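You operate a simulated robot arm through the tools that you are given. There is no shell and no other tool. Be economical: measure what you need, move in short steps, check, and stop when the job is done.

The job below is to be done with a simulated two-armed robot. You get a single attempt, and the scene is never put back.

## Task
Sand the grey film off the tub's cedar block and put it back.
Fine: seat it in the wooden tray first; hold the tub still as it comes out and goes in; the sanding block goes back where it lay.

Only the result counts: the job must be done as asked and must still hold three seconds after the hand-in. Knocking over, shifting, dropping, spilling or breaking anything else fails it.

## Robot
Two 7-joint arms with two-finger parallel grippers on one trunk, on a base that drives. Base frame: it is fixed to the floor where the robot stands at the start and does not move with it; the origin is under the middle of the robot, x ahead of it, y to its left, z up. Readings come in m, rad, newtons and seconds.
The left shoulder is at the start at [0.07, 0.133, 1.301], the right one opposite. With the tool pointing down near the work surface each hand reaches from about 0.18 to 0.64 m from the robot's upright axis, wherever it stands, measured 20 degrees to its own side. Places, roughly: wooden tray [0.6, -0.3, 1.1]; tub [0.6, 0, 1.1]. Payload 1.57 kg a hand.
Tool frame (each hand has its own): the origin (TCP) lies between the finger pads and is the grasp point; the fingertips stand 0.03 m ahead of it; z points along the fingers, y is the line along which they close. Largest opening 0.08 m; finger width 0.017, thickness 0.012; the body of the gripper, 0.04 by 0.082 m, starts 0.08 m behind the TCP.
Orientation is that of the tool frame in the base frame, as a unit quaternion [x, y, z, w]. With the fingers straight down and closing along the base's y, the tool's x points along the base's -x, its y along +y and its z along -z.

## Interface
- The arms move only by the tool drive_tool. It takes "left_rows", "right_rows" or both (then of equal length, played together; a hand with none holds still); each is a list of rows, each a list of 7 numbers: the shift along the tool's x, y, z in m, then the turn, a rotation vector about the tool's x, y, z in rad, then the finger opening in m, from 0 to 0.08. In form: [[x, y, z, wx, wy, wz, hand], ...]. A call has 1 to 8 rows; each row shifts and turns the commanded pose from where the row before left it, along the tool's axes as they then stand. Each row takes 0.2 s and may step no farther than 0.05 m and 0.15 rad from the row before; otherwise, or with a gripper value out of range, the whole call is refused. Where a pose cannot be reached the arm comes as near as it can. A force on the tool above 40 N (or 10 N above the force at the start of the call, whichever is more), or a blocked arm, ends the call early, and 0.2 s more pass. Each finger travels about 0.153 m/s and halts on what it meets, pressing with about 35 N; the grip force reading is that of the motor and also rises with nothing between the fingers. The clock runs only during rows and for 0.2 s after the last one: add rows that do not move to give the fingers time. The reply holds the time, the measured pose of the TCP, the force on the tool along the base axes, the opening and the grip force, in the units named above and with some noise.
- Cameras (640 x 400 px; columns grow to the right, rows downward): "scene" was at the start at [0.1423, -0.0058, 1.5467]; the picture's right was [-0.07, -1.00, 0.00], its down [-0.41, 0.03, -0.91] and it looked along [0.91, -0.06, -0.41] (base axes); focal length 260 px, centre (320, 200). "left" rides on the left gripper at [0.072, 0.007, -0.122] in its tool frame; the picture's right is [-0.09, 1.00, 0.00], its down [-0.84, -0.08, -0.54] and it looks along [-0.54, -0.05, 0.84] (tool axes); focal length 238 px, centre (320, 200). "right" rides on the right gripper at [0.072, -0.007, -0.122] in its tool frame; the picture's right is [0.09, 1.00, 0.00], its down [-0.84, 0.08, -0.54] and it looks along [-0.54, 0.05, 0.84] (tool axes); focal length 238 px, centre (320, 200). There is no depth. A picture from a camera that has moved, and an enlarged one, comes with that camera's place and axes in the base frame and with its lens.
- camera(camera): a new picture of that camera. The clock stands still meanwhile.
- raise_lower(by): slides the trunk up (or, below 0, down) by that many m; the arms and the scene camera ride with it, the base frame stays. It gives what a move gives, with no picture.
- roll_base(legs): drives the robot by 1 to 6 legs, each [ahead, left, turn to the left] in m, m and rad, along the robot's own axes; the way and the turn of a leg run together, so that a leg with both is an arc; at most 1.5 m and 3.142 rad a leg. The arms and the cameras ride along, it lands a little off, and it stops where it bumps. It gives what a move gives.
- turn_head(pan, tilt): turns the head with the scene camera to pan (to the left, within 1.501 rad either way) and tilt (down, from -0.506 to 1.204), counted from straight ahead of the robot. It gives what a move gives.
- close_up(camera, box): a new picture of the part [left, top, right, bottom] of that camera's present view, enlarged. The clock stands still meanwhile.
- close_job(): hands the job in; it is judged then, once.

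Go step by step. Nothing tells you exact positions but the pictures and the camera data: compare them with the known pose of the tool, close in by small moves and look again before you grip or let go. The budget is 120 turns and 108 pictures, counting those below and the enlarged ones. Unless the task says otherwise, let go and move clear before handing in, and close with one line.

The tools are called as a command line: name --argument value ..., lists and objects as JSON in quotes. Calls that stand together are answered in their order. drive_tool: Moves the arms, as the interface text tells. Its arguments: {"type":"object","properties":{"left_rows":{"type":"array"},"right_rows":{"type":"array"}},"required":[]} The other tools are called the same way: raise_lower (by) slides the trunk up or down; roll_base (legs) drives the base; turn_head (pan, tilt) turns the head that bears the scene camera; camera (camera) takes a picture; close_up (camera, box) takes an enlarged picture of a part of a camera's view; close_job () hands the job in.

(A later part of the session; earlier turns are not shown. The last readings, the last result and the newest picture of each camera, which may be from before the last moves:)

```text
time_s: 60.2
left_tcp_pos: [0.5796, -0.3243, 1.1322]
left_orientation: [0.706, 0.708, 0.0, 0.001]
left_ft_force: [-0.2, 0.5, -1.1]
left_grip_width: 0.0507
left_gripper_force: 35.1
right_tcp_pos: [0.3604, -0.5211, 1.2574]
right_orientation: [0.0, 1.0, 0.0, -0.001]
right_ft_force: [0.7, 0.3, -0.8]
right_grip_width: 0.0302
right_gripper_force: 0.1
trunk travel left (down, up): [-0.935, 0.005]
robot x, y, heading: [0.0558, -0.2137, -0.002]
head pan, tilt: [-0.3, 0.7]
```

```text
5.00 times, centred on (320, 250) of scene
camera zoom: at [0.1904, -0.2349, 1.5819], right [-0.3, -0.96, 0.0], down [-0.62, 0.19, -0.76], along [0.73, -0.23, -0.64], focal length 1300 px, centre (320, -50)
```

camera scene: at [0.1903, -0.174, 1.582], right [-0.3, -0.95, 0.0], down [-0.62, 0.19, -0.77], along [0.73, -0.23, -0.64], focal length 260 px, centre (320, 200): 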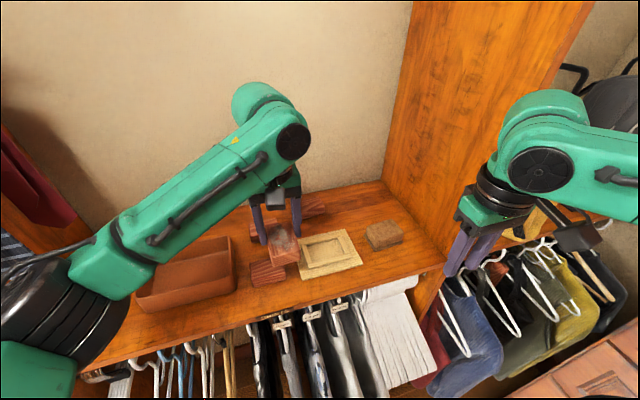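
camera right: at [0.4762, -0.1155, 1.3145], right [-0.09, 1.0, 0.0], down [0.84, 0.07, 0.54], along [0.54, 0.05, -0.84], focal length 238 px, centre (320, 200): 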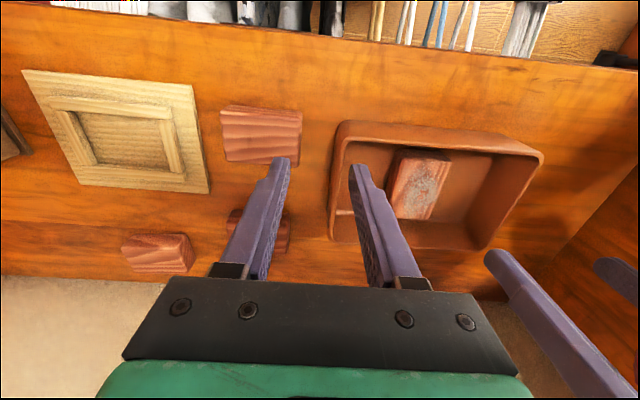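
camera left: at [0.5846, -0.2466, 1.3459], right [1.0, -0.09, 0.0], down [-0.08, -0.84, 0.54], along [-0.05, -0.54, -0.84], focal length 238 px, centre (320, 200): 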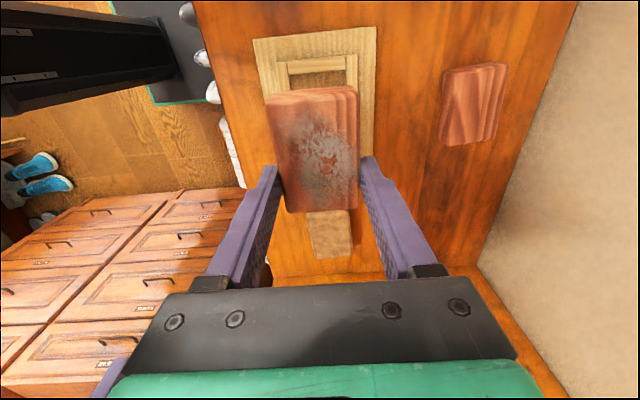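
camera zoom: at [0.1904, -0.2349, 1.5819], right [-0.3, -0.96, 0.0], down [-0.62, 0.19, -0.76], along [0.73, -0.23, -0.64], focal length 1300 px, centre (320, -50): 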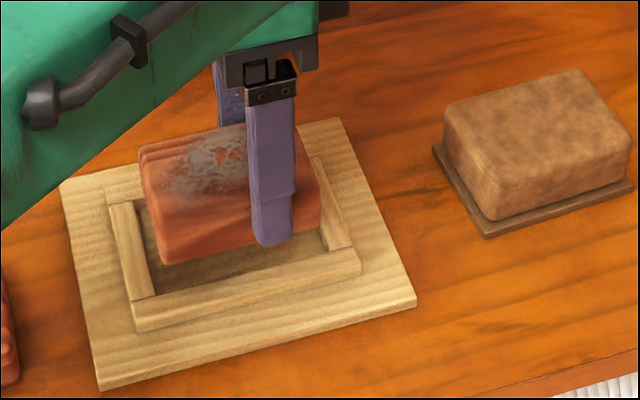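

Alignment is within about 3 mm on each side. I'll lower gently into the recess.

drive_tool --left_rows '[[0, 0.001, 0.008, 0, 0, 0, 0.04], [0, 0, 0.008, 0, 0, 0, 0.04], [0, 0, 0.004, 0, 0, 0, 0.04], [0, 0, 0, 0, 0, 0, 0.04]]'

close_up --camera "scene" --box '[270, 210, 370, 290]'

```text
time_s: 61.2
left_tcp_pos: [0.5794, -0.3202, 1.1126]
left_orientation: [0.706, 0.708, 0.0, 0.001]
left_ft_force: [-0.6, 0.1, 0.0]
left_grip_width: 0.0507
left_gripper_force: 35.6
left hand out of reach, approached as far as the arm can: row 3
right_tcp_pos: [0.3589, -0.5218, 1.2572]
right_orientation: [0.0, 1.0, 0.0, 0.0]
right_ft_force: [-0.3, 0.7, 0.5]
right_grip_width: 0.0299
right_gripper_force: 0.1
trunk travel left (down, up): [-0.935, 0.005]
robot x, y, heading: [0.0566, -0.2127, -0.002]
head pan, tilt: [-0.3, 0.7]
```

```text
5.00 times, centred on (320, 250) of scene
camera zoom: at [0.1903, -0.2351, 1.582], right [-0.3, -0.96, 0.0], down [-0.62, 0.19, -0.76], along [0.73, -0.23, -0.64], focal length 1300 px, centre (320, -50)
```

zoom: 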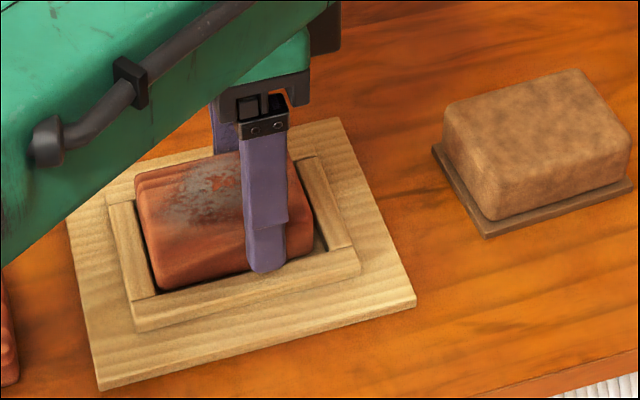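

It hit the reach limit, with the block about 4 mm too far left. I'll lift a little, roll the base 3 cm right, and re-align.

drive_tool --left_rows '[[0, 0, -0.015, 0, 0, 0, 0.04], [0, 0, -0.015, 0, 0, 0, 0.04], [0, 0, 0, 0, 0, 0, 0.04]]'

roll_base --legs '[[0.0, -0.03, 0]]'

drive_tool --left_rows '[[0, 0, 0, 0, 0, 0, 0.04], [0, 0, 0, 0, 0, 0, 0.04], [0, 0, 0, 0, 0, 0, 0.04], [0.024, 0.001, 0, 0, 0, 0, 0.04], [0, 0, 0, 0, 0, 0, 0.04], [0, 0, 0, 0, 0, 0, 0.04]]'

```text
time_s: 62.0
left_tcp_pos: [0.5803, -0.3201, 1.1429]
left_orientation: [0.706, 0.708, 0.0, 0.0]
left_ft_force: [0.3, 0.6, -0.2]
left_grip_width: 0.0509
left_gripper_force: 35.0
right_tcp_pos: [0.3592, -0.5211, 1.2566]
right_orientation: [0.001, 1.0, 0.0, 0.0]
right_ft_force: [0.7, -1.0, 0.9]
right_grip_width: 0.0299
right_gripper_force: 0.0
trunk travel left (down, up): [-0.935, 0.005]
robot x, y, heading: [0.0582, -0.2092, -0.0]
head pan, tilt: [-0.3, 0.7]
```

```text
time_s: 62.8
left_tcp_pos: [0.5817, -0.343, 1.1429]
left_orientation: [0.705, 0.709, -0.002, 0.002]
left_ft_force: [0.1, 1.2, -0.5]
left_grip_width: 0.0507
left_gripper_force: 34.7
right_tcp_pos: [0.3601, -0.5436, 1.2593]
right_orientation: [0.0, 1.0, -0.003, 0.0]
right_ft_force: [0.0, 1.9, -0.1]
right_grip_width: 0.0302
right_gripper_force: 0.1
trunk travel left (down, up): [-0.935, 0.005]
robot x, y, heading: [0.0586, -0.2383, 0.003]
head pan, tilt: [-0.3, 0.7]
```

```text
time_s: 64.2
left_tcp_pos: [0.5818, -0.326, 1.1431]
left_orientation: [0.706, 0.708, 0.001, -0.001]
left_ft_force: [-0.8, 0.2, 0.1]
left_grip_width: 0.051
left_gripper_force: 35.4
right_tcp_pos: [0.3586, -0.5512, 1.2571]
right_orientation: [0.001, 1.0, 0.0, 0.001]
right_ft_force: [0.2, 0.5, -0.6]
right_grip_width: 0.0302
right_gripper_force: 0.1
trunk travel left (down, up): [-0.935, 0.005]
robot x, y, heading: [0.0556, -0.2389, -0.004]
head pan, tilt: [-0.3, 0.7]
```

The position is right now. Lowering again.

drive_tool --left_rows '[[0.001, 0, 0.01, 0, 0, 0, 0.04], [0, 0, 0.01, 0, 0, 0, 0.04], [0, 0, 0.008, 0, 0, 0, 0.04], [0, 0, 0.004, 0, 0, 0, 0.04], [0, 0, 0, 0, 0, 0, 0.04]]'

close_up --camera "scene" --box '[260, 200, 360, 280]'

close_up --camera "left" --box '[220, 40, 420, 240]'

```text
time_s: 65.4
left_tcp_pos: [0.5816, -0.3239, 1.1106]
left_orientation: [0.706, 0.708, 0.0, 0.0]
left_ft_force: [-0.2, 0.4, -1.0]
left_grip_width: 0.0509
left_gripper_force: 35.0
right_tcp_pos: [0.3596, -0.5504, 1.2572]
right_orientation: [0.0, 1.0, 0.0, 0.001]
right_ft_force: [-0.7, 0.5, 0.3]
right_grip_width: 0.03
right_gripper_force: 0.2
trunk travel left (down, up): [-0.935, 0.005]
robot x, y, heading: [0.0586, -0.2447, -0.003]
head pan, tilt: [-0.3, 0.7]
```

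```text
5.00 times, centred on (310, 240) of scene
camera zoom: at [0.1903, -0.2649, 1.582], right [-0.3, -0.96, 0.0], down [-0.62, 0.19, -0.76], along [0.73, -0.23, -0.64], focal length 1300 px, centre (370, 0)
```

zoom: 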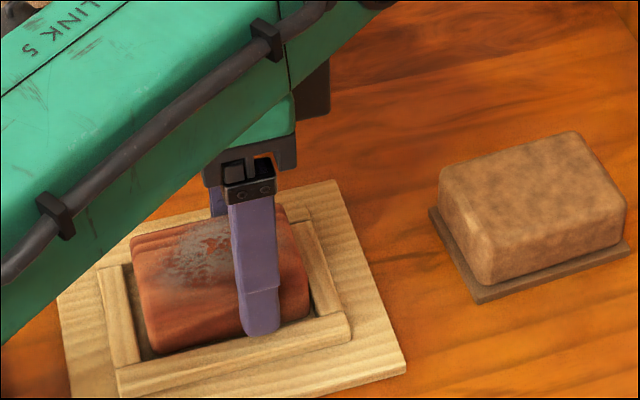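

```text
2.00 times, centred on (320, 140) of left
camera zoom: at [0.5889, -0.2529, 1.2327], right [1.0, -0.09, 0.0], down [-0.07, -0.84, 0.54], along [-0.05, -0.54, -0.84], focal length 477 px, centre (320, 320)
```

zoom: 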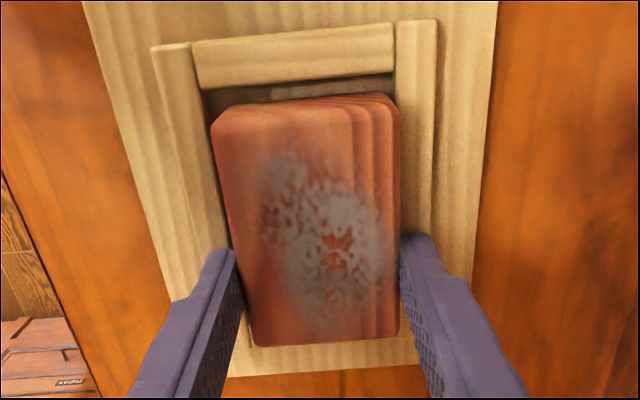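

It's entering the recess. I'll lower in 2 mm steps, watching the force.

drive_tool --left_rows '[[0, 0, 0.002, 0, 0, 0, 0.04], [0, 0, 0.001, 0, 0, 0, 0.04], [0, 0, 0, 0, 0, 0, 0.04]]'

drive_tool --left_rows '[[0, 0, 0.0015, 0, 0, 0, 0.04], [0, 0, 0, 0, 0, 0, 0.04]]'

close_up --camera "scene" --box '[260, 200, 360, 280]'

```text
time_s: 66.2
left_tcp_pos: [0.5821, -0.324, 1.1093]
left_orientation: [0.706, 0.709, 0.001, 0.002]
left_ft_force: [7.1, -0.2, 18.9]
left_grip_width: 0.0512
left_gripper_force: 35.1
right_tcp_pos: [0.3582, -0.5502, 1.2576]
right_orientation: [-0.001, 1.0, 0.001, 0.001]
right_ft_force: [0.3, 0.0, -1.2]
right_grip_width: 0.0297
right_gripper_force: 0.0
trunk travel left (down, up): [-0.935, 0.005]
robot x, y, heading: [0.0555, -0.2369, 0.001]
head pan, tilt: [-0.3, 0.7]
```

```text
time_s: 66.8
left_tcp_pos: [0.581, -0.3242, 1.1087]
left_orientation: [0.705, 0.709, 0.002, 0.003]
left_ft_force: [9.5, -1.4, 30.6]
left_grip_width: 0.0508
left_gripper_force: 34.7
right_tcp_pos: [0.3577, -0.5505, 1.2574]
right_orientation: [-0.001, 1.0, 0.0, 0.001]
right_ft_force: [0.5, 0.2, 0.4]
right_grip_width: 0.0299
right_gripper_force: 0.1
trunk travel left (down, up): [-0.935, 0.005]
robot x, y, heading: [0.0599, -0.2401, 0.006]
head pan, tilt: [-0.3, 0.7]
```

```text
5.00 times, centred on (310, 240) of scene
camera zoom: at [0.1878, -0.264, 1.5824], right [-0.3, -0.96, 0.0], down [-0.61, 0.19, -0.77], along [0.73, -0.23, -0.64], focal length 1300 px, centre (370, 0)
```

zoom: 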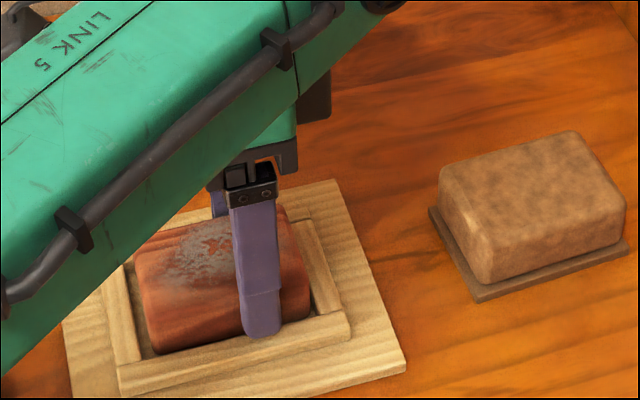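

I've got contact, either the floor or a fingertip on a strip. The block is inside the recess, so I'll ease up 2.5 mm, open slowly and look.

drive_tool --left_rows '[[0, 0, -0.0035, 0, 0, 0, 0.04], [0, 0, 0, 0, 0, 0, 0.048], [0, 0, 0, 0, 0, 0, 0.055], [0, 0, 0, 0, 0, 0, 0.065], [0, 0, 0, 0, 0, 0, 0.065]]'

close_up --camera "scene" --box '[260, 200, 360, 280]'

close_up --camera "left" --box '[220, 40, 420, 240]'

```text
time_s: 68.0
left_tcp_pos: [0.5808, -0.3245, 1.1097]
left_orientation: [0.706, 0.709, 0.0, 0.0]
left_ft_force: [0.3, -0.5, 0.2]
left_grip_width: 0.0648
left_gripper_force: 0.0
right_tcp_pos: [0.359, -0.5512, 1.2575]
right_orientation: [0.0, 1.0, 0.0, 0.002]
right_ft_force: [-0.6, 0.0, 0.8]
right_grip_width: 0.0298
right_gripper_force: 0.1
trunk travel left (down, up): [-0.935, 0.005]
robot x, y, heading: [0.0594, -0.2446, 0.003]
head pan, tilt: [-0.3, 0.7]
```

```text
5.00 times, centred on (310, 240) of scene
camera zoom: at [0.1896, -0.2647, 1.582], right [-0.3, -0.96, 0.0], down [-0.62, 0.19, -0.77], along [0.73, -0.23, -0.64], focal length 1300 px, centre (370, 0)
```

zoom: 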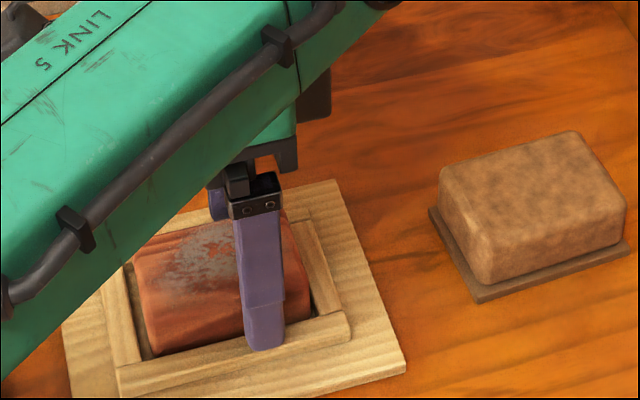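

```text
2.00 times, centred on (320, 140) of left
camera zoom: at [0.5884, -0.2531, 1.2314], right [1.0, -0.09, 0.0], down [-0.07, -0.84, 0.54], along [-0.05, -0.54, -0.84], focal length 477 px, centre (320, 320)
```

zoom: 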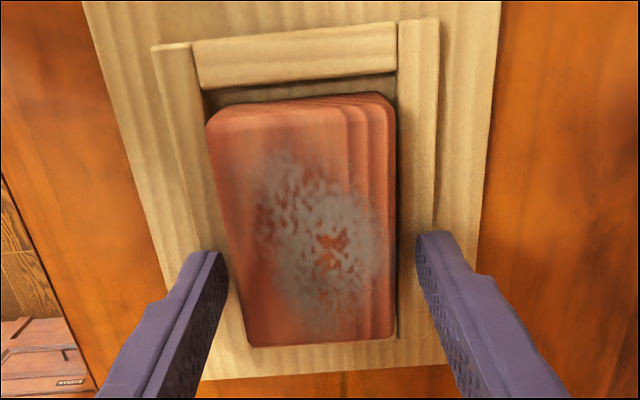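

The block is seated. I'll raise the left hand and withdraw it, then check the tray.

drive_tool --left_rows '[[0, 0, -0.01, 0, 0, 0, 0.07], [0, 0, -0.03, 0, 0, 0, 0.07], [0, 0, -0.04, 0, 0, 0, 0.07], [0.02, -0.02, -0.03, 0, 0, 0, 0.07], [0.035, -0.03, 0, 0, 0, 0, 0.07], [0.035, -0.03, 0, 0, 0, 0, 0.07], [0.035, -0.03, 0, 0, 0, 0, 0.07], [0, 0, 0, 0, 0, 0, 0.07]]'

close_up --camera "scene" --box '[230, 170, 410, 290]'

```text
time_s: 69.8
left_tcp_pos: [0.4717, -0.2, 1.2201]
left_orientation: [0.705, 0.709, -0.001, -0.001]
left_ft_force: [0.1, -0.2, -0.6]
left_grip_width: 0.0698
left_gripper_force: 0.0
right_tcp_pos: [0.3587, -0.5517, 1.2557]
right_orientation: [0.0, 1.0, 0.001, 0.0]
right_ft_force: [-0.5, -0.4, -0.1]
right_grip_width: 0.0301
right_gripper_force: 0.0
trunk travel left (down, up): [-0.935, 0.005]
robot x, y, heading: [0.0546, -0.2397, 0.001]
head pan, tilt: [-0.3, 0.7]
```

```text
3.33 times, centred on (320, 230) of scene
camera zoom: at [0.1906, -0.2647, 1.5819], right [-0.3, -0.96, 0.0], down [-0.62, 0.19, -0.76], along [0.73, -0.23, -0.64], focal length 867 px, centre (320, 100)
```

zoom: 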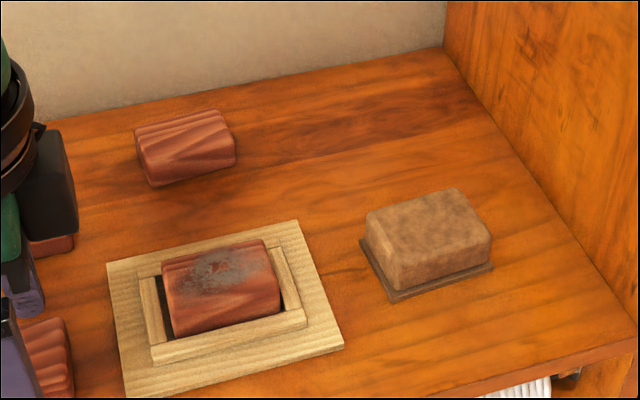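

The block sits well in the recess. Now the right hand: I'll turn it about a quarter turn, camera toward the middle, for the sanding block (centre about (0.58, -0.47), yaw about 0.08).

drive_tool --right_rows '[[0, 0, -0.01, 0, 0, 0.149, 0.05], [0, 0, 0, 0, 0, 0.149, 0.08], [0, 0, 0, 0, 0, 0.149, 0.08], [0, 0, 0, 0, 0, 0.149, 0.08], [0, 0, 0, 0, 0, 0.149, 0.08], [0, 0, 0, 0, 0, 0.149, 0.08], [0, 0, 0, 0, 0, 0.149, 0.08], [0, 0, 0, 0, 0, 0.149, 0.08]]'

drive_tool --right_rows '[[0, 0, 0, 0, 0, 0.149, 0.08], [0, 0, 0, 0, 0, 0.149, 0.08], [0, 0, 0, 0, 0, 0, 0.08]]'

```text
time_s: 71.6
left_tcp_pos: [0.4727, -0.1998, 1.2192]
left_orientation: [0.706, 0.708, -0.001, 0.0]
left_ft_force: [-0.1, 0.5, 0.1]
left_grip_width: 0.0699
left_gripper_force: 0.0
right_tcp_pos: [0.3599, -0.5502, 1.2668]
right_orientation: [0.563, 0.827, 0.0, 0.0]
right_ft_force: [-0.1, 0.1, 0.0]
right_grip_width: 0.0801
right_gripper_force: 0.1
trunk travel left (down, up): [-0.935, 0.005]
robot x, y, heading: [0.0606, -0.2396, -0.0]
head pan, tilt: [-0.3, 0.7]
```

```text
time_s: 72.4
left_tcp_pos: [0.4713, -0.1995, 1.2192]
left_orientation: [0.705, 0.709, 0.0, 0.0]
left_ft_force: [-0.1, -0.4, 0.3]
left_grip_width: 0.07
left_gripper_force: 0.0
right_tcp_pos: [0.3585, -0.5511, 1.266]
right_orientation: [0.679, 0.734, 0.0, 0.0]
right_ft_force: [-0.3, -0.1, -0.1]
right_grip_width: 0.0798
right_gripper_force: 0.0
trunk travel left (down, up): [-0.935, 0.005]
robot x, y, heading: [0.0577, -0.2417, 0.001]
head pan, tilt: [-0.3, 0.7]
```

Now moving over the sanding block at height.

drive_tool --right_rows '[[0.0108, 0.0377, 0, 0, 0, 0, 0.08], [0.0108, 0.0377, 0, 0, 0, 0, 0.08], [0.0108, 0.0377, 0.01, 0, 0, 0, 0.08], [0.0108, 0.0377, 0.01, 0, 0, 0, 0.08], [0.0108, 0.0377, 0.02, 0, 0, 0, 0.08], [0.0106, 0.0377, 0.02, 0, 0, 0, 0.08], [0, 0, 0, 0, 0, 0, 0.08], [0, 0, 0, 0, 0, 0, 0.08]]'

camera --camera "right"

camera --camera "scene"

```text
time_s: 74.2
left_tcp_pos: [0.4703, -0.2014, 1.2201]
left_orientation: [0.705, 0.709, 0.001, -0.001]
left_ft_force: [0.7, -0.4, 0.5]
left_grip_width: 0.07
left_gripper_force: 0.1
right_tcp_pos: [0.5781, -0.4667, 1.2073]
right_orientation: [0.678, 0.735, 0.0, 0.0]
right_ft_force: [-0.3, 1.3, 0.4]
right_grip_width: 0.0802
right_gripper_force: 0.1
trunk travel left (down, up): [-0.935, 0.005]
robot x, y, heading: [0.0605, -0.2377, -0.003]
head pan, tilt: [-0.3, 0.7]
```

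```text
40 pictures are left
camera right: at [0.5664, -0.3965, 1.3288], right [0.98, 0.17, 0.0], down [0.14, -0.83, 0.54], along [0.1, -0.53, -0.84], focal length 238 px, centre (320, 200)
```

right: 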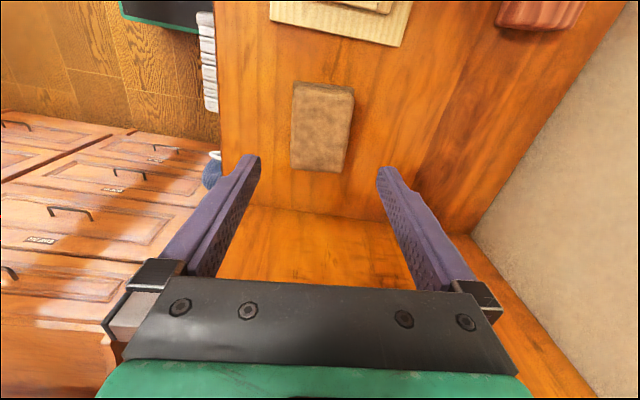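

```text
39 pictures are left
camera scene: at [0.1891, -0.2653, 1.5821], right [-0.3, -0.96, 0.0], down [-0.61, 0.19, -0.77], along [0.73, -0.23, -0.64], focal length 260 px, centre (320, 200)
```

scene: 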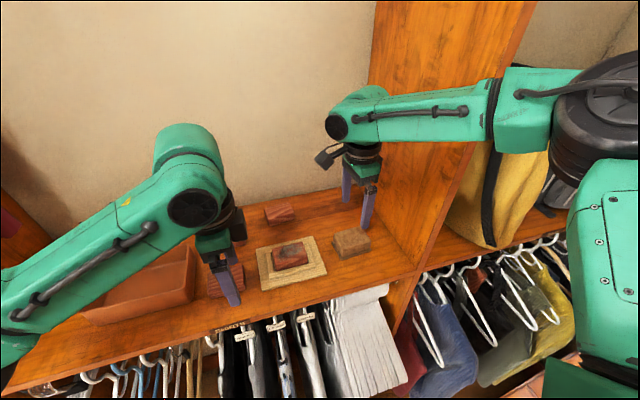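

The hand is centred on the sanding block within 2 mm and aligned in yaw. Lowering toward it.

drive_tool --right_rows '[[0, 0, 0.02, 0, 0, 0, 0.08], [0, 0, 0.02, 0, 0, 0, 0.08], [0, 0, 0.02, 0, 0, 0, 0.08], [0, 0, 0.015, 0, 0, 0, 0.08], [0, 0, 0, 0, 0, 0, 0.08]]'

camera --camera "right"

close_up --camera "scene" --box '[260, 180, 420, 300]'

```text
time_s: 75.4
left_tcp_pos: [0.4719, -0.2006, 1.2189]
left_orientation: [0.706, 0.709, 0.0, 0.0]
left_ft_force: [0.0, 0.4, 1.1]
left_grip_width: 0.07
left_gripper_force: 0.0
right_tcp_pos: [0.5791, -0.4676, 1.1327]
right_orientation: [0.678, 0.735, 0.001, 0.001]
right_ft_force: [0.3, -1.0, 0.1]
right_grip_width: 0.0801
right_gripper_force: 0.1
trunk travel left (down, up): [-0.935, 0.005]
robot x, y, heading: [0.0602, -0.2406, 0.002]
head pan, tilt: [-0.3, 0.7]
```

```text
38 pictures are left
camera right: at [0.5671, -0.3967, 1.2539], right [0.99, 0.17, 0.0], down [0.14, -0.83, 0.54], along [0.09, -0.53, -0.84], focal length 238 px, centre (320, 200)
```

right: 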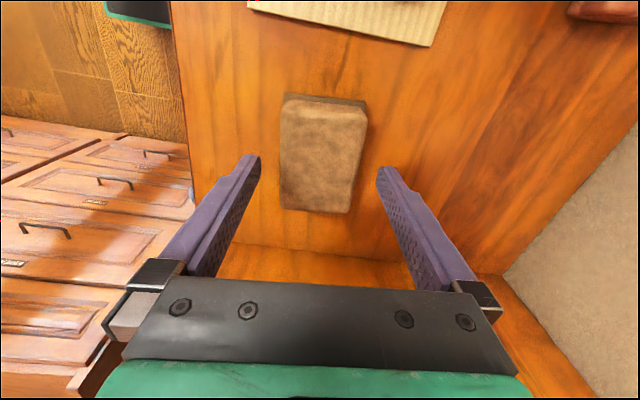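

```text
3.33 times, centred on (340, 240) of scene
camera zoom: at [0.1901, -0.2649, 1.582], right [-0.3, -0.96, 0.0], down [-0.62, 0.19, -0.76], along [0.73, -0.23, -0.64], focal length 867 px, centre (253, 67)
```

zoom: 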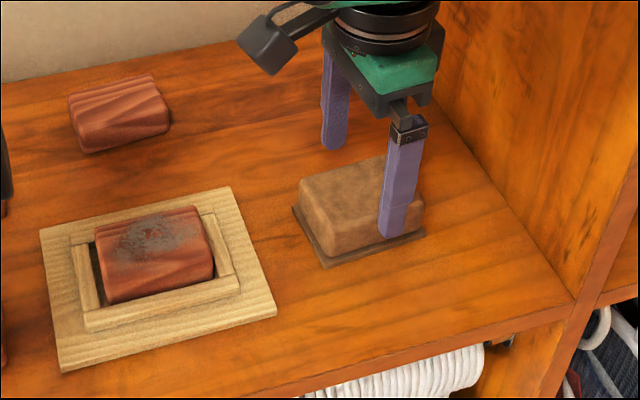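

Well placed. Lowering 22 mm and closing on the body above the sole.

drive_tool --right_rows '[[0, 0, 0.011, 0, 0, 0, 0.075], [0, 0, 0.011, 0, 0, 0, 0.07], [0, 0, 0, 0, 0, 0, 0.06], [0, 0, 0, 0, 0, 0, 0.053], [0, 0, 0, 0, 0, 0, 0.047], [0, 0, 0, 0, 0, 0, 0.04], [0, 0, 0, 0, 0, 0, 0.04]]'

close_up --camera "scene" --box '[260, 180, 420, 300]'

```text
time_s: 77.0
left_tcp_pos: [0.4716, -0.199, 1.219]
left_orientation: [0.705, 0.709, 0.001, 0.0]
left_ft_force: [-0.8, 0.2, -0.3]
left_grip_width: 0.0698
left_gripper_force: 0.1
right_tcp_pos: [0.5802, -0.4679, 1.1097]
right_orientation: [0.678, 0.735, 0.0, 0.0]
right_ft_force: [0.5, 0.4, 0.2]
right_grip_width: 0.0569
right_gripper_force: 34.3
trunk travel left (down, up): [-0.935, 0.005]
robot x, y, heading: [0.0573, -0.2348, -0.0]
head pan, tilt: [-0.3, 0.7]
```

```text
3.33 times, centred on (340, 240) of scene
camera zoom: at [0.1905, -0.2648, 1.5819], right [-0.3, -0.96, 0.0], down [-0.62, 0.19, -0.76], along [0.73, -0.23, -0.64], focal length 867 px, centre (253, 67)
```

zoom: 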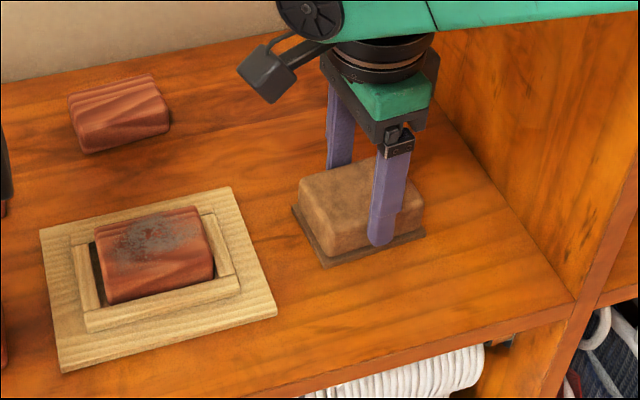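

The sanding block is gripped at 57 mm (TCP (0.580, -0.468, 1.110) for the return). Lifting it, squaring up to the tray and moving over the cedar block.

drive_tool --right_rows '[[0, 0, -0.01, 0, 0, 0, 0.04], [0, 0, -0.03, 0, 0, 0, 0.04], [0, 0, -0.035, 0, 0, 0.078, 0.04], [0.035, 0, 0, 0, 0, 0, 0.04], [0.04, 0.001, 0, 0, 0, 0, 0.04], [0.04, 0, 0, 0, 0, 0, 0.04], [0.04, 0, 0, 0, 0, 0, 0.04], [0, 0, 0, 0, 0, 0, 0.04]]'

drive_tool --right_rows '[[0, 0, 0, 0, 0, 0, 0.04], [0, 0, 0, 0, 0, 0, 0.04]]'

camera --camera "scene"

```text
time_s: 78.8
left_tcp_pos: [0.4725, -0.1999, 1.2198]
left_orientation: [0.705, 0.709, -0.001, 0.0]
left_ft_force: [0.3, 0.4, 0.4]
left_grip_width: 0.0701
left_gripper_force: 0.2
right_tcp_pos: [0.5465, -0.345, 1.1913]
right_orientation: [0.706, 0.708, 0.001, 0.001]
right_ft_force: [-0.3, 0.5, -1.0]
right_grip_width: 0.0569
right_gripper_force: 34.5
right hand out of reach, approached as far as the arm can: row 6, 7
trunk travel left (down, up): [-0.935, 0.005]
robot x, y, heading: [0.0562, -0.2402, -0.001]
head pan, tilt: [-0.3, 0.7]
```

```text
time_s: 79.4
left_tcp_pos: [0.4721, -0.2006, 1.2195]
left_orientation: [0.706, 0.708, 0.0, 0.0]
left_ft_force: [-0.2, -0.1, -0.3]
left_grip_width: 0.0698
left_gripper_force: 0.0
right_tcp_pos: [0.5467, -0.3456, 1.1912]
right_orientation: [0.706, 0.708, 0.002, 0.0]
right_ft_force: [-0.3, -0.7, -1.4]
right_grip_width: 0.0569
right_gripper_force: 35.2
trunk travel left (down, up): [-0.935, 0.005]
robot x, y, heading: [0.0619, -0.2439, -0.001]
head pan, tilt: [-0.3, 0.7]
```

```text
35 pictures are left
camera scene: at [0.1906, -0.2646, 1.5819], right [-0.3, -0.96, 0.0], down [-0.62, 0.19, -0.76], along [0.73, -0.23, -0.64], focal length 260 px, centre (320, 200)
```

scene: 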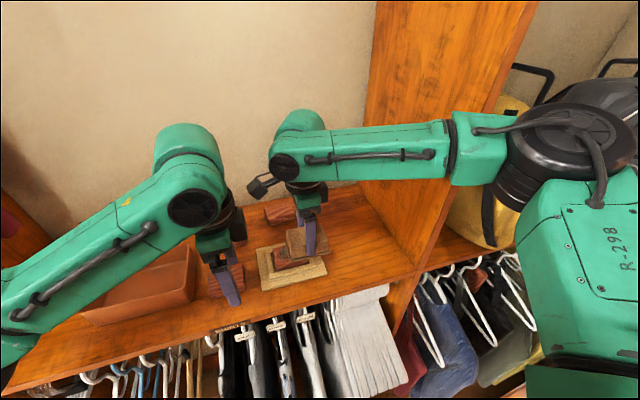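

The right arm needs the base farther left; rolling 12 cm left.

roll_base --legs '[[0, 0.12, 0]]'

drive_tool --right_rows '[[0, 0, 0, 0, 0, 0, 0.04], [0, 0, 0, 0, 0, 0, 0.04], [-0.03, 0.01, 0, 0, 0, 0, 0.04], [-0.03, 0.01, 0, 0, 0, 0, 0.04], [-0.02, 0.01, 0, 0, 0, 0, 0.04], [0, 0, 0, 0, 0, 0, 0.04], [0, 0, 0, 0, 0, 0, 0.04]]'

```text
time_s: 80.7
left_tcp_pos: [0.4717, -0.0854, 1.2198]
left_orientation: [0.706, 0.709, 0.002, -0.001]
left_ft_force: [-0.7, 0.0, 0.2]
left_grip_width: 0.0701
left_gripper_force: 0.0
right_tcp_pos: [0.5463, -0.2294, 1.1909]
right_orientation: [0.707, 0.708, 0.002, -0.002]
right_ft_force: [-0.2, 0.2, -1.1]
right_grip_width: 0.057
right_gripper_force: 34.8
trunk travel left (down, up): [-0.935, 0.005]
robot x, y, heading: [0.0589, -0.1169, 0.006]
head pan, tilt: [-0.3, 0.7]
```

```text
time_s: 82.3
left_tcp_pos: [0.4718, -0.0804, 1.2198]
left_orientation: [0.706, 0.709, 0.0, 0.0]
left_ft_force: [1.0, -0.5, 1.1]
left_grip_width: 0.0698
left_gripper_force: 0.0
right_tcp_pos: [0.5767, -0.3064, 1.1924]
right_orientation: [0.706, 0.708, 0.001, 0.0]
right_ft_force: [0.2, 0.3, -0.7]
right_grip_width: 0.0569
right_gripper_force: 34.6
trunk travel left (down, up): [-0.935, 0.005]
robot x, y, heading: [0.06, -0.1208, -0.002]
head pan, tilt: [-0.3, 0.7]
```

Over the block now. I'll centre and lower to about 8 mm above it, then check.

drive_tool --right_rows '[[-0.006, 0.004, 0.01, 0, 0, 0, 0.04], [0, 0, 0.02, 0, 0, 0, 0.04], [0, 0, 0.013, 0, 0, 0, 0.04], [0, 0, 0, 0, 0, 0, 0.04]]'

turn_head --pan -0.45 --tilt 0.75

camera --camera "scene"

```text
time_s: 83.3
left_tcp_pos: [0.4722, -0.0801, 1.2192]
left_orientation: [0.706, 0.708, 0.0, -0.001]
left_ft_force: [-0.4, -0.3, -0.4]
left_grip_width: 0.0702
left_gripper_force: 0.0
right_tcp_pos: [0.581, -0.3119, 1.1475]
right_orientation: [0.706, 0.708, 0.001, 0.0]
right_ft_force: [-0.2, -0.1, -0.2]
right_grip_width: 0.0571
right_gripper_force: 34.6
trunk travel left (down, up): [-0.935, 0.005]
robot x, y, heading: [0.0545, -0.1251, 0.001]
head pan, tilt: [-0.3, 0.7]
```

```text
time_s: 84.0
left_tcp_pos: [0.4715, -0.0805, 1.2193]
left_orientation: [0.706, 0.708, 0.0, 0.0]
left_ft_force: [-0.6, -0.1, -0.2]
left_grip_width: 0.0701
left_gripper_force: 0.1
right_tcp_pos: [0.5802, -0.3113, 1.1479]
right_orientation: [0.706, 0.708, 0.001, 0.0]
right_ft_force: [-0.3, 0.0, 0.3]
right_grip_width: 0.057
right_gripper_force: 35.5
trunk travel left (down, up): [-0.935, 0.005]
robot x, y, heading: [0.0611, -0.1199, 0.001]
head pan, tilt: [-0.45, 0.75]
```

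```text
34 pictures are left
camera scene: at [0.1839, -0.1556, 1.5777], right [-0.44, -0.9, 0.0], down [-0.61, 0.3, -0.73], along [0.66, -0.32, -0.68], focal length 260 px, centre (320, 200)
```

scene: 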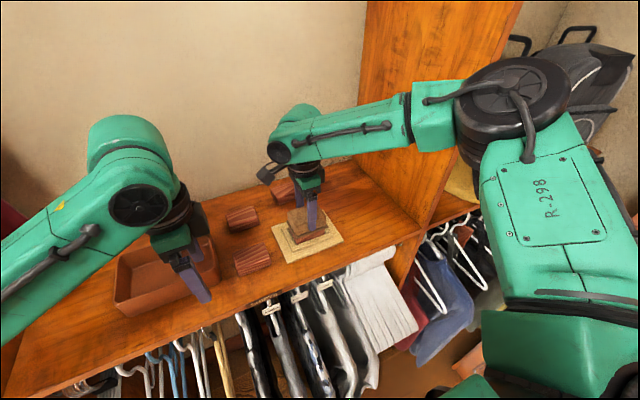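

Everything is clear. Lowering onto the block in small steps.

drive_tool --right_rows '[[0, 0, 0.004, 0, 0, 0, 0.04], [0, 0, 0.002, 0, 0, 0, 0.04], [0, 0, 0.001, 0, 0, 0, 0.04]]'

close_up --camera "scene" --box '[240, 170, 360, 270]'

```text
time_s: 84.8
left_tcp_pos: [0.4685, -0.0798, 1.2216]
left_orientation: [0.706, 0.708, 0.001, 0.002]
left_ft_force: [-0.9, 0.3, 0.0]
left_grip_width: 0.0699
left_gripper_force: 0.1
right_tcp_pos: [0.5796, -0.3115, 1.146]
right_orientation: [0.706, 0.708, 0.006, 0.004]
right_ft_force: [7.4, -3.6, 34.5]
right_grip_width: 0.0574
right_gripper_force: 35.0
trunk travel left (down, up): [-0.935, 0.005]
robot x, y, heading: [0.0594, -0.1209, 0.002]
head pan, tilt: [-0.45, 0.75]
```

```text
4.00 times, centred on (300, 220) of scene
camera zoom: at [0.1794, -0.1545, 1.5785], right [-0.44, -0.9, 0.0], down [-0.61, 0.3, -0.73], along [0.66, -0.32, -0.68], focal length 1040 px, centre (400, 120)
```

zoom: 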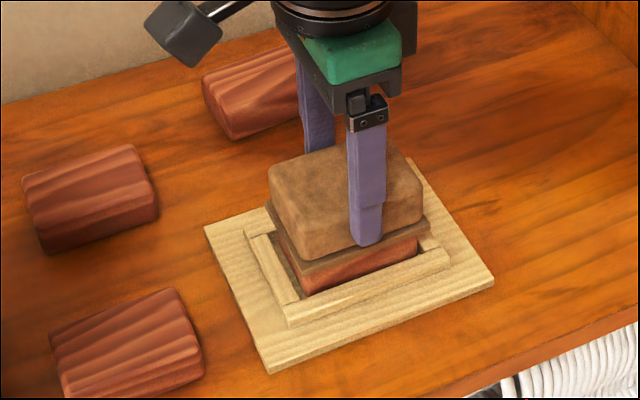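

Contact at about 34 N, which is too firm. I'll ease off 3 mm and make gentle strokes along the block.

drive_tool --right_rows '[[0, 0, -0.003, 0, 0, 0, 0.04], [0, 0, 0, 0, 0, 0, 0.04], [0.008, 0, 0, 0, 0, 0, 0.04], [-0.008, 0, 0, 0, 0, 0, 0.04]]'

```text
time_s: 85.8
left_tcp_pos: [0.47, -0.0758, 1.2203]
left_orientation: [0.706, 0.708, -0.001, 0.002]
left_ft_force: [-0.1, 0.3, -0.4]
left_grip_width: 0.07
left_gripper_force: 0.0
right_tcp_pos: [0.5768, -0.3065, 1.1463]
right_orientation: [0.705, 0.709, 0.001, 0.002]
right_ft_force: [1.7, 0.2, 20.7]
right_grip_width: 0.0569
right_gripper_force: 35.2
trunk travel left (down, up): [-0.935, 0.005]
robot x, y, heading: [0.0566, -0.1211, 0.0]
head pan, tilt: [-0.45, 0.75]
```

Force is about 20 N and steady. Now a set of strokes, slightly lighter.

drive_tool --right_rows '[[0.008, 0, -0.001, 0, 0, 0, 0.04], [0.008, 0, 0, 0, 0, 0, 0.04], [-0.01, 0, 0, 0, 0, 0, 0.04], [-0.011, 0, 0, 0, 0, 0, 0.04], [-0.011, 0, 0, 0, 0, 0, 0.04], [0.01, 0, 0, 0, 0, 0, 0.04], [0.011, 0, 0, 0, 0, 0, 0.04], [0.01, 0, 0, 0, 0, 0, 0.04]]'

close_up --camera "scene" --box '[240, 170, 360, 270]'

```text
time_s: 87.6
left_tcp_pos: [0.4711, -0.0804, 1.2206]
left_orientation: [0.706, 0.708, 0.001, 0.0]
left_ft_force: [0.7, -0.6, 0.4]
left_grip_width: 0.0699
left_gripper_force: 0.1
right_tcp_pos: [0.5789, -0.2965, 1.1458]
right_orientation: [0.707, 0.707, 0.001, 0.0]
right_ft_force: [1.0, -2.3, 9.1]
right_grip_width: 0.0567
right_gripper_force: 34.9
trunk travel left (down, up): [-0.935, 0.005]
robot x, y, heading: [0.0585, -0.1186, -0.002]
head pan, tilt: [-0.45, 0.75]
```

```text
4.00 times, centred on (300, 220) of scene
camera zoom: at [0.1821, -0.1566, 1.5779], right [-0.44, -0.9, 0.0], down [-0.61, 0.3, -0.73], along [0.66, -0.32, -0.68], focal length 1040 px, centre (400, 120)
```

zoom: 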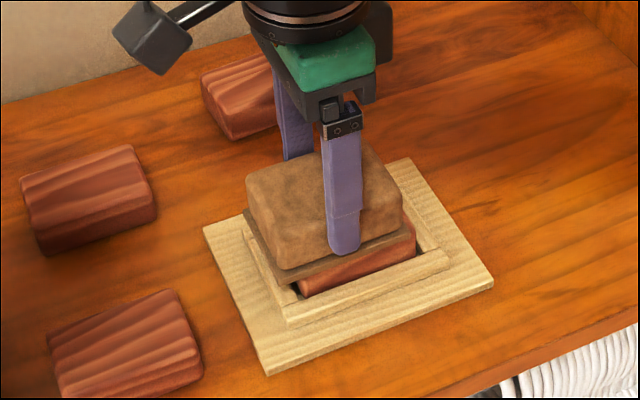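

The strokes run smoothly and the tray is steady. Another set, including small sideways shifts.

drive_tool --right_rows '[[-0.012, 0.003, 0, 0, 0, 0, 0.04], [-0.012, 0, 0, 0, 0, 0, 0.04], [-0.012, 0, 0, 0, 0, 0, 0.04], [0.012, 0, 0, 0, 0, 0, 0.04], [0.012, -0.006, 0, 0, 0, 0, 0.04], [0.012, 0, 0, 0, 0, 0, 0.04], [-0.012, 0, 0, 0, 0, 0, 0.04], [-0.012, 0, 0, 0, 0, 0, 0.04]]'

drive_tool --right_rows '[[-0.012, 0.003, 0, 0, 0, 0, 0.04], [0.012, 0, 0, 0, 0, 0, 0.04], [0.012, 0, 0, 0, 0, 0, 0.04], [0.012, 0.002, 0, 0, 0, 0, 0.04], [-0.012, 0, 0, 0, 0, 0, 0.04], [-0.012, 0, 0, 0, 0, 0, 0.04], [-0.012, 0, 0, 0, 0, 0, 0.04], [0.012, 0, 0, 0, 0, 0, 0.04]]'

drive_tool --right_rows '[[0, 0, -0.01, 0, 0, 0, 0.04], [0, 0, -0.03, 0, 0, 0, 0.04], [-0.03, 0, -0.01, 0, 0, 0, 0.04], [-0.04, 0, 0, 0, 0, 0, 0.04], [-0.04, 0, 0, 0, 0, 0, 0.04], [0, 0, 0, 0, 0, 0, 0.04]]'

close_up --camera "scene" --box '[240, 170, 400, 290]'

```text
time_s: 89.4
left_tcp_pos: [0.4715, -0.0795, 1.2215]
left_orientation: [0.706, 0.708, 0.001, 0.001]
left_ft_force: [0.9, -0.5, 0.2]
left_grip_width: 0.07
left_gripper_force: 0.1
right_tcp_pos: [0.5763, -0.3194, 1.1463]
right_orientation: [0.707, 0.707, 0.002, 0.001]
right_ft_force: [1.8, 3.5, 8.2]
right_grip_width: 0.0572
right_gripper_force: 35.5
trunk travel left (down, up): [-0.935, 0.005]
robot x, y, heading: [0.0584, -0.1203, 0.003]
head pan, tilt: [-0.45, 0.75]
```

```text
time_s: 91.2
left_tcp_pos: [0.4699, -0.0809, 1.2207]
left_orientation: [0.707, 0.708, 0.0, 0.0]
left_ft_force: [0.5, -0.5, -1.0]
left_grip_width: 0.0698
left_gripper_force: 0.0
right_tcp_pos: [0.582, -0.3232, 1.1471]
right_orientation: [0.707, 0.707, 0.001, 0.0]
right_ft_force: [0.5, -3.2, 6.4]
right_grip_width: 0.057
right_gripper_force: 35.0
trunk travel left (down, up): [-0.935, 0.005]
robot x, y, heading: [0.0554, -0.1221, -0.001]
head pan, tilt: [-0.45, 0.75]
```

```text
time_s: 92.6
left_tcp_pos: [0.4723, -0.0796, 1.2192]
left_orientation: [0.706, 0.708, -0.001, 0.0]
left_ft_force: [-0.2, 1.9, 0.5]
left_grip_width: 0.0701
left_gripper_force: 0.0
right_tcp_pos: [0.5822, -0.432, 1.1946]
right_orientation: [0.706, 0.708, 0.001, 0.001]
right_ft_force: [-0.3, 0.8, 0.0]
right_grip_width: 0.057
right_gripper_force: 34.8
trunk travel left (down, up): [-0.935, 0.005]
robot x, y, heading: [0.0582, -0.1207, -0.001]
head pan, tilt: [-0.45, 0.75]
```

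```text
3.33 times, centred on (320, 230) of scene
camera zoom: at [0.1836, -0.155, 1.5778], right [-0.44, -0.9, 0.0], down [-0.61, 0.3, -0.73], along [0.66, -0.32, -0.68], focal length 867 px, centre (320, 100)
```

zoom: 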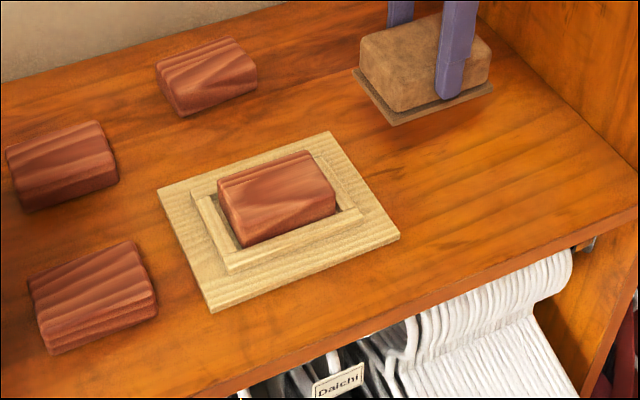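

The film appears gone; I'll verify close up.

close_up --camera "scene" --box '[286, 206, 334, 236]'

```text
13.33 times, centred on (310, 221) of scene
camera zoom: at [0.1836, -0.155, 1.5778], right [-0.44, -0.9, 0.0], down [-0.61, 0.3, -0.73], along [0.66, -0.32, -0.68], focal length 3468 px, centre (453, -80)
```

zoom: 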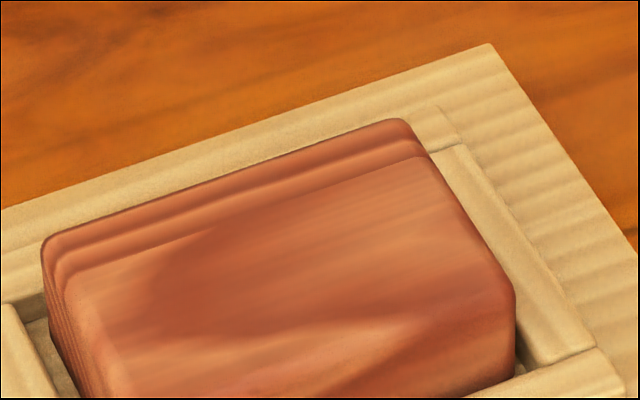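

The block is clean. Now I return the sanding block to where it lay: TCP (0.580, -0.468), yaw 0.078.

drive_tool --right_rows '[[-0.018, -0.001, 0, 0, 0, -0.04, 0.04], [-0.018, -0.001, 0, 0, 0, -0.038, 0.04], [0, 0, 0.02, 0, 0, 0, 0.04], [0, 0, 0.025, 0, 0, 0, 0.04], [0, 0, 0.02, 0, 0, 0, 0.04], [0, 0, 0, 0, 0, 0, 0.04], [0, 0, 0, 0, 0, 0, 0.04]]'

close_up --camera "scene" --box '[290, 150, 410, 250]'

```text
time_s: 94.2
left_tcp_pos: [0.4727, -0.0808, 1.2194]
left_orientation: [0.706, 0.708, 0.0, 0.0]
left_ft_force: [-0.1, -0.2, -0.2]
left_grip_width: 0.0698
left_gripper_force: 0.1
right_tcp_pos: [0.5818, -0.4675, 1.1303]
right_orientation: [0.678, 0.735, 0.001, 0.001]
right_ft_force: [-1.4, 0.4, -0.7]
right_grip_width: 0.057
right_gripper_force: 35.2
trunk travel left (down, up): [-0.935, 0.005]
robot x, y, heading: [0.0581, -0.1253, 0.001]
head pan, tilt: [-0.45, 0.75]
```

```text
4.00 times, centred on (350, 200) of scene
camera zoom: at [0.184, -0.1556, 1.5777], right [-0.44, -0.9, 0.0], down [-0.61, 0.3, -0.73], along [0.66, -0.32, -0.68], focal length 1040 px, centre (200, 200)
```

zoom: 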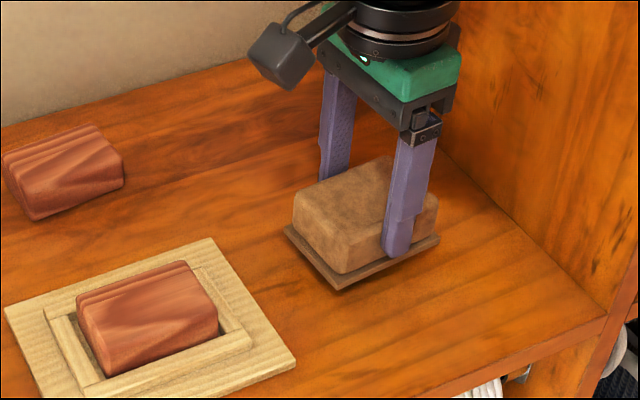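

Fine-adjusting 1.5 mm and lowering to the shelf with force checks.

drive_tool --right_rows '[[0, -0.0015, 0.008, 0, 0, 0, 0.04], [0, 0, 0.007, 0, 0, 0, 0.04], [0, 0, 0.002, 0, 0, 0, 0.04], [0, 0, 0, 0, 0, 0, 0.04]]'

drive_tool --right_rows '[[0, 0, 0.002, 0, 0, 0, 0.04], [0, 0, 0, 0, 0, 0, 0.04]]'

```text
time_s: 95.2
left_tcp_pos: [0.4717, -0.0805, 1.2199]
left_orientation: [0.706, 0.708, 0.0, 0.0]
left_ft_force: [-0.1, -0.6, -0.3]
left_grip_width: 0.0701
left_gripper_force: 0.1
right_tcp_pos: [0.5799, -0.4674, 1.1133]
right_orientation: [0.679, 0.734, 0.001, 0.0]
right_ft_force: [0.2, 1.0, -0.7]
right_grip_width: 0.0569
right_gripper_force: 34.8
trunk travel left (down, up): [-0.935, 0.005]
robot x, y, heading: [0.0591, -0.1182, 0.0]
head pan, tilt: [-0.45, 0.75]
```

```text
time_s: 95.8
left_tcp_pos: [0.472, -0.0809, 1.2198]
left_orientation: [0.706, 0.708, 0.0, 0.0]
left_ft_force: [0.3, 0.1, 0.4]
left_grip_width: 0.07
left_gripper_force: 0.0
right_tcp_pos: [0.5801, -0.4679, 1.1104]
right_orientation: [0.678, 0.735, 0.001, 0.0]
right_ft_force: [0.2, -1.1, -0.1]
right_grip_width: 0.057
right_gripper_force: 35.0
trunk travel left (down, up): [-0.935, 0.005]
robot x, y, heading: [0.0569, -0.1194, 0.003]
head pan, tilt: [-0.45, 0.75]
```

One more millimetre, then release slowly and raise.

drive_tool --right_rows '[[0, 0, 0.001, 0, 0, 0, 0.04], [0, 0, 0, 0, 0, 0, 0.04], [0, 0, 0, 0, 0, 0, 0.055], [0, 0, 0, 0, 0, 0, 0.065], [0, 0, 0, 0, 0, 0, 0.075], [0, 0, -0.02, 0, 0, 0, 0.08], [0, 0, -0.04, 0, 0, 0, 0.08], [0, 0, -0.04, 0, 0, 0, 0.08]]'

close_up --camera "scene" --box '[290, 150, 410, 250]'

```text
time_s: 97.6
left_tcp_pos: [0.4715, -0.0804, 1.2196]
left_orientation: [0.706, 0.708, 0.001, 0.001]
left_ft_force: [-0.4, 0.0, 0.7]
left_grip_width: 0.0699
left_gripper_force: 0.1
right_tcp_pos: [0.5796, -0.4661, 1.2113]
right_orientation: [0.678, 0.735, 0.002, 0.0]
right_ft_force: [0.0, -0.3, 0.1]
right_grip_width: 0.0798
right_gripper_force: 0.0
trunk travel left (down, up): [-0.935, 0.005]
robot x, y, heading: [0.0599, -0.1218, -0.0]
head pan, tilt: [-0.45, 0.75]
```

```text
4.00 times, centred on (350, 200) of scene
camera zoom: at [0.1828, -0.155, 1.5778], right [-0.44, -0.9, 0.0], down [-0.61, 0.3, -0.73], along [0.66, -0.32, -0.68], focal length 1040 px, centre (200, 200)
```

zoom: 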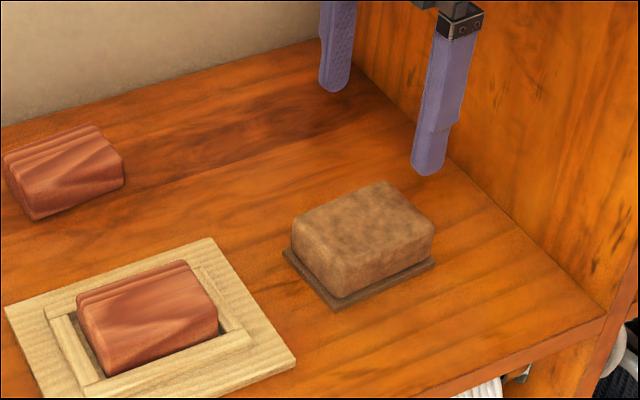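

The sanding block is back in place. Retracting the right hand and turning it back to its original yaw.

drive_tool --right_rows '[[0, -0.03, -0.02, 0, 0, 0, 0.06], [0, -0.04, -0.01, 0, 0, 0, 0.04], [0, -0.045, 0, 0, 0, 0, 0.03], [0, -0.045, 0, 0, 0, 0, 0.03], [0, -0.045, 0, 0, 0, 0, 0.03], [0, 0, 0, 0, 0, -0.149, 0.03], [0, 0, 0, 0, 0, -0.149, 0.03], [0, 0, 0, 0, 0, -0.149, 0.03]]'

drive_tool --right_rows '[[0, 0, 0, 0, 0, -0.149, 0.03], [0, 0, 0, 0, 0, -0.149, 0.03], [0, 0, 0, 0, 0, -0.149, 0.03], [0, 0, 0, 0, 0, -0.149, 0.03], [0, 0, 0, 0, 0, -0.149, 0.03], [0, 0, 0, 0, 0, -0.149, 0.03], [0, 0, 0, 0, 0, -0.149, 0.03]]'

roll_base --legs '[[0, -0.12, 0]]'

turn_head --pan -0.3 --tilt 0.7

camera --camera "scene"

```text
time_s: 99.4
left_tcp_pos: [0.4701, -0.0796, 1.2191]
left_orientation: [0.706, 0.708, 0.0, 0.0]
left_ft_force: [-0.3, 0.4, 0.3]
left_grip_width: 0.07
left_gripper_force: 0.1
right_tcp_pos: [0.3759, -0.4835, 1.2418]
right_orientation: [0.498, 0.867, 0.002, 0.001]
right_ft_force: [0.0, 0.2, -0.1]
right_grip_width: 0.0302
right_gripper_force: 0.0
trunk travel left (down, up): [-0.935, 0.005]
robot x, y, heading: [0.0598, -0.1199, 0.0]
head pan, tilt: [-0.45, 0.75]
```

```text
time_s: 101.0
left_tcp_pos: [0.4733, -0.0809, 1.2192]
left_orientation: [0.707, 0.708, 0.001, 0.0]
left_ft_force: [0.0, 0.6, 1.0]
left_grip_width: 0.07
left_gripper_force: 0.0
right_tcp_pos: [0.3764, -0.4838, 1.24]
right_orientation: [-0.001, 1.0, 0.001, 0.0]
right_ft_force: [0.6, -0.2, -0.2]
right_grip_width: 0.0299
right_gripper_force: 0.0
trunk travel left (down, up): [-0.935, 0.005]
robot x, y, heading: [0.0598, -0.1221, 0.001]
head pan, tilt: [-0.45, 0.75]
```

```text
time_s: 102.2
left_tcp_pos: [0.4711, -0.1932, 1.2186]
left_orientation: [0.705, 0.709, -0.002, 0.002]
left_ft_force: [0.6, -0.2, 0.1]
left_grip_width: 0.0699
left_gripper_force: 0.1
right_tcp_pos: [0.3755, -0.5972, 1.2415]
right_orientation: [0.0, 1.0, -0.002, 0.0]
right_ft_force: [-0.1, -0.1, 0.6]
right_grip_width: 0.0301
right_gripper_force: 0.1
trunk travel left (down, up): [-0.935, 0.005]
robot x, y, heading: [0.059, -0.2346, -0.003]
head pan, tilt: [-0.45, 0.75]
```

```text
time_s: 102.9
left_tcp_pos: [0.4715, -0.1972, 1.22]
left_orientation: [0.706, 0.708, 0.0, 0.0]
left_ft_force: [0.5, 0.3, -0.2]
left_grip_width: 0.0697
left_gripper_force: 0.1
right_tcp_pos: [0.3758, -0.6003, 1.2402]
right_orientation: [0.0, 1.0, 0.0, 0.001]
right_ft_force: [0.3, -0.1, -0.8]
right_grip_width: 0.0299
right_gripper_force: 0.1
trunk travel left (down, up): [-0.935, 0.005]
robot x, y, heading: [0.0609, -0.237, -0.003]
head pan, tilt: [-0.3, 0.7]
```

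```text
27 pictures are left
camera scene: at [0.1903, -0.2617, 1.582], right [-0.3, -0.96, 0.0], down [-0.62, 0.19, -0.76], along [0.73, -0.23, -0.64], focal length 260 px, centre (320, 200)
```

scene: 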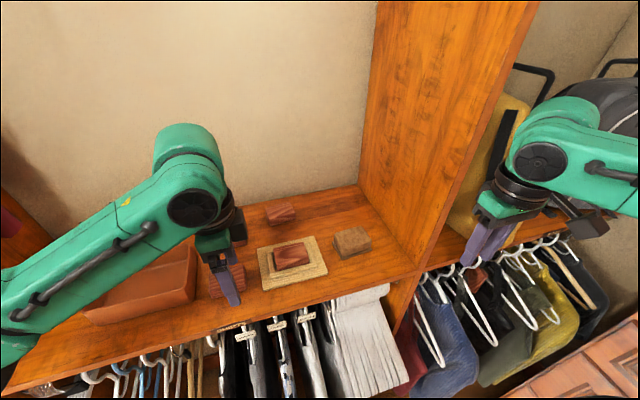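

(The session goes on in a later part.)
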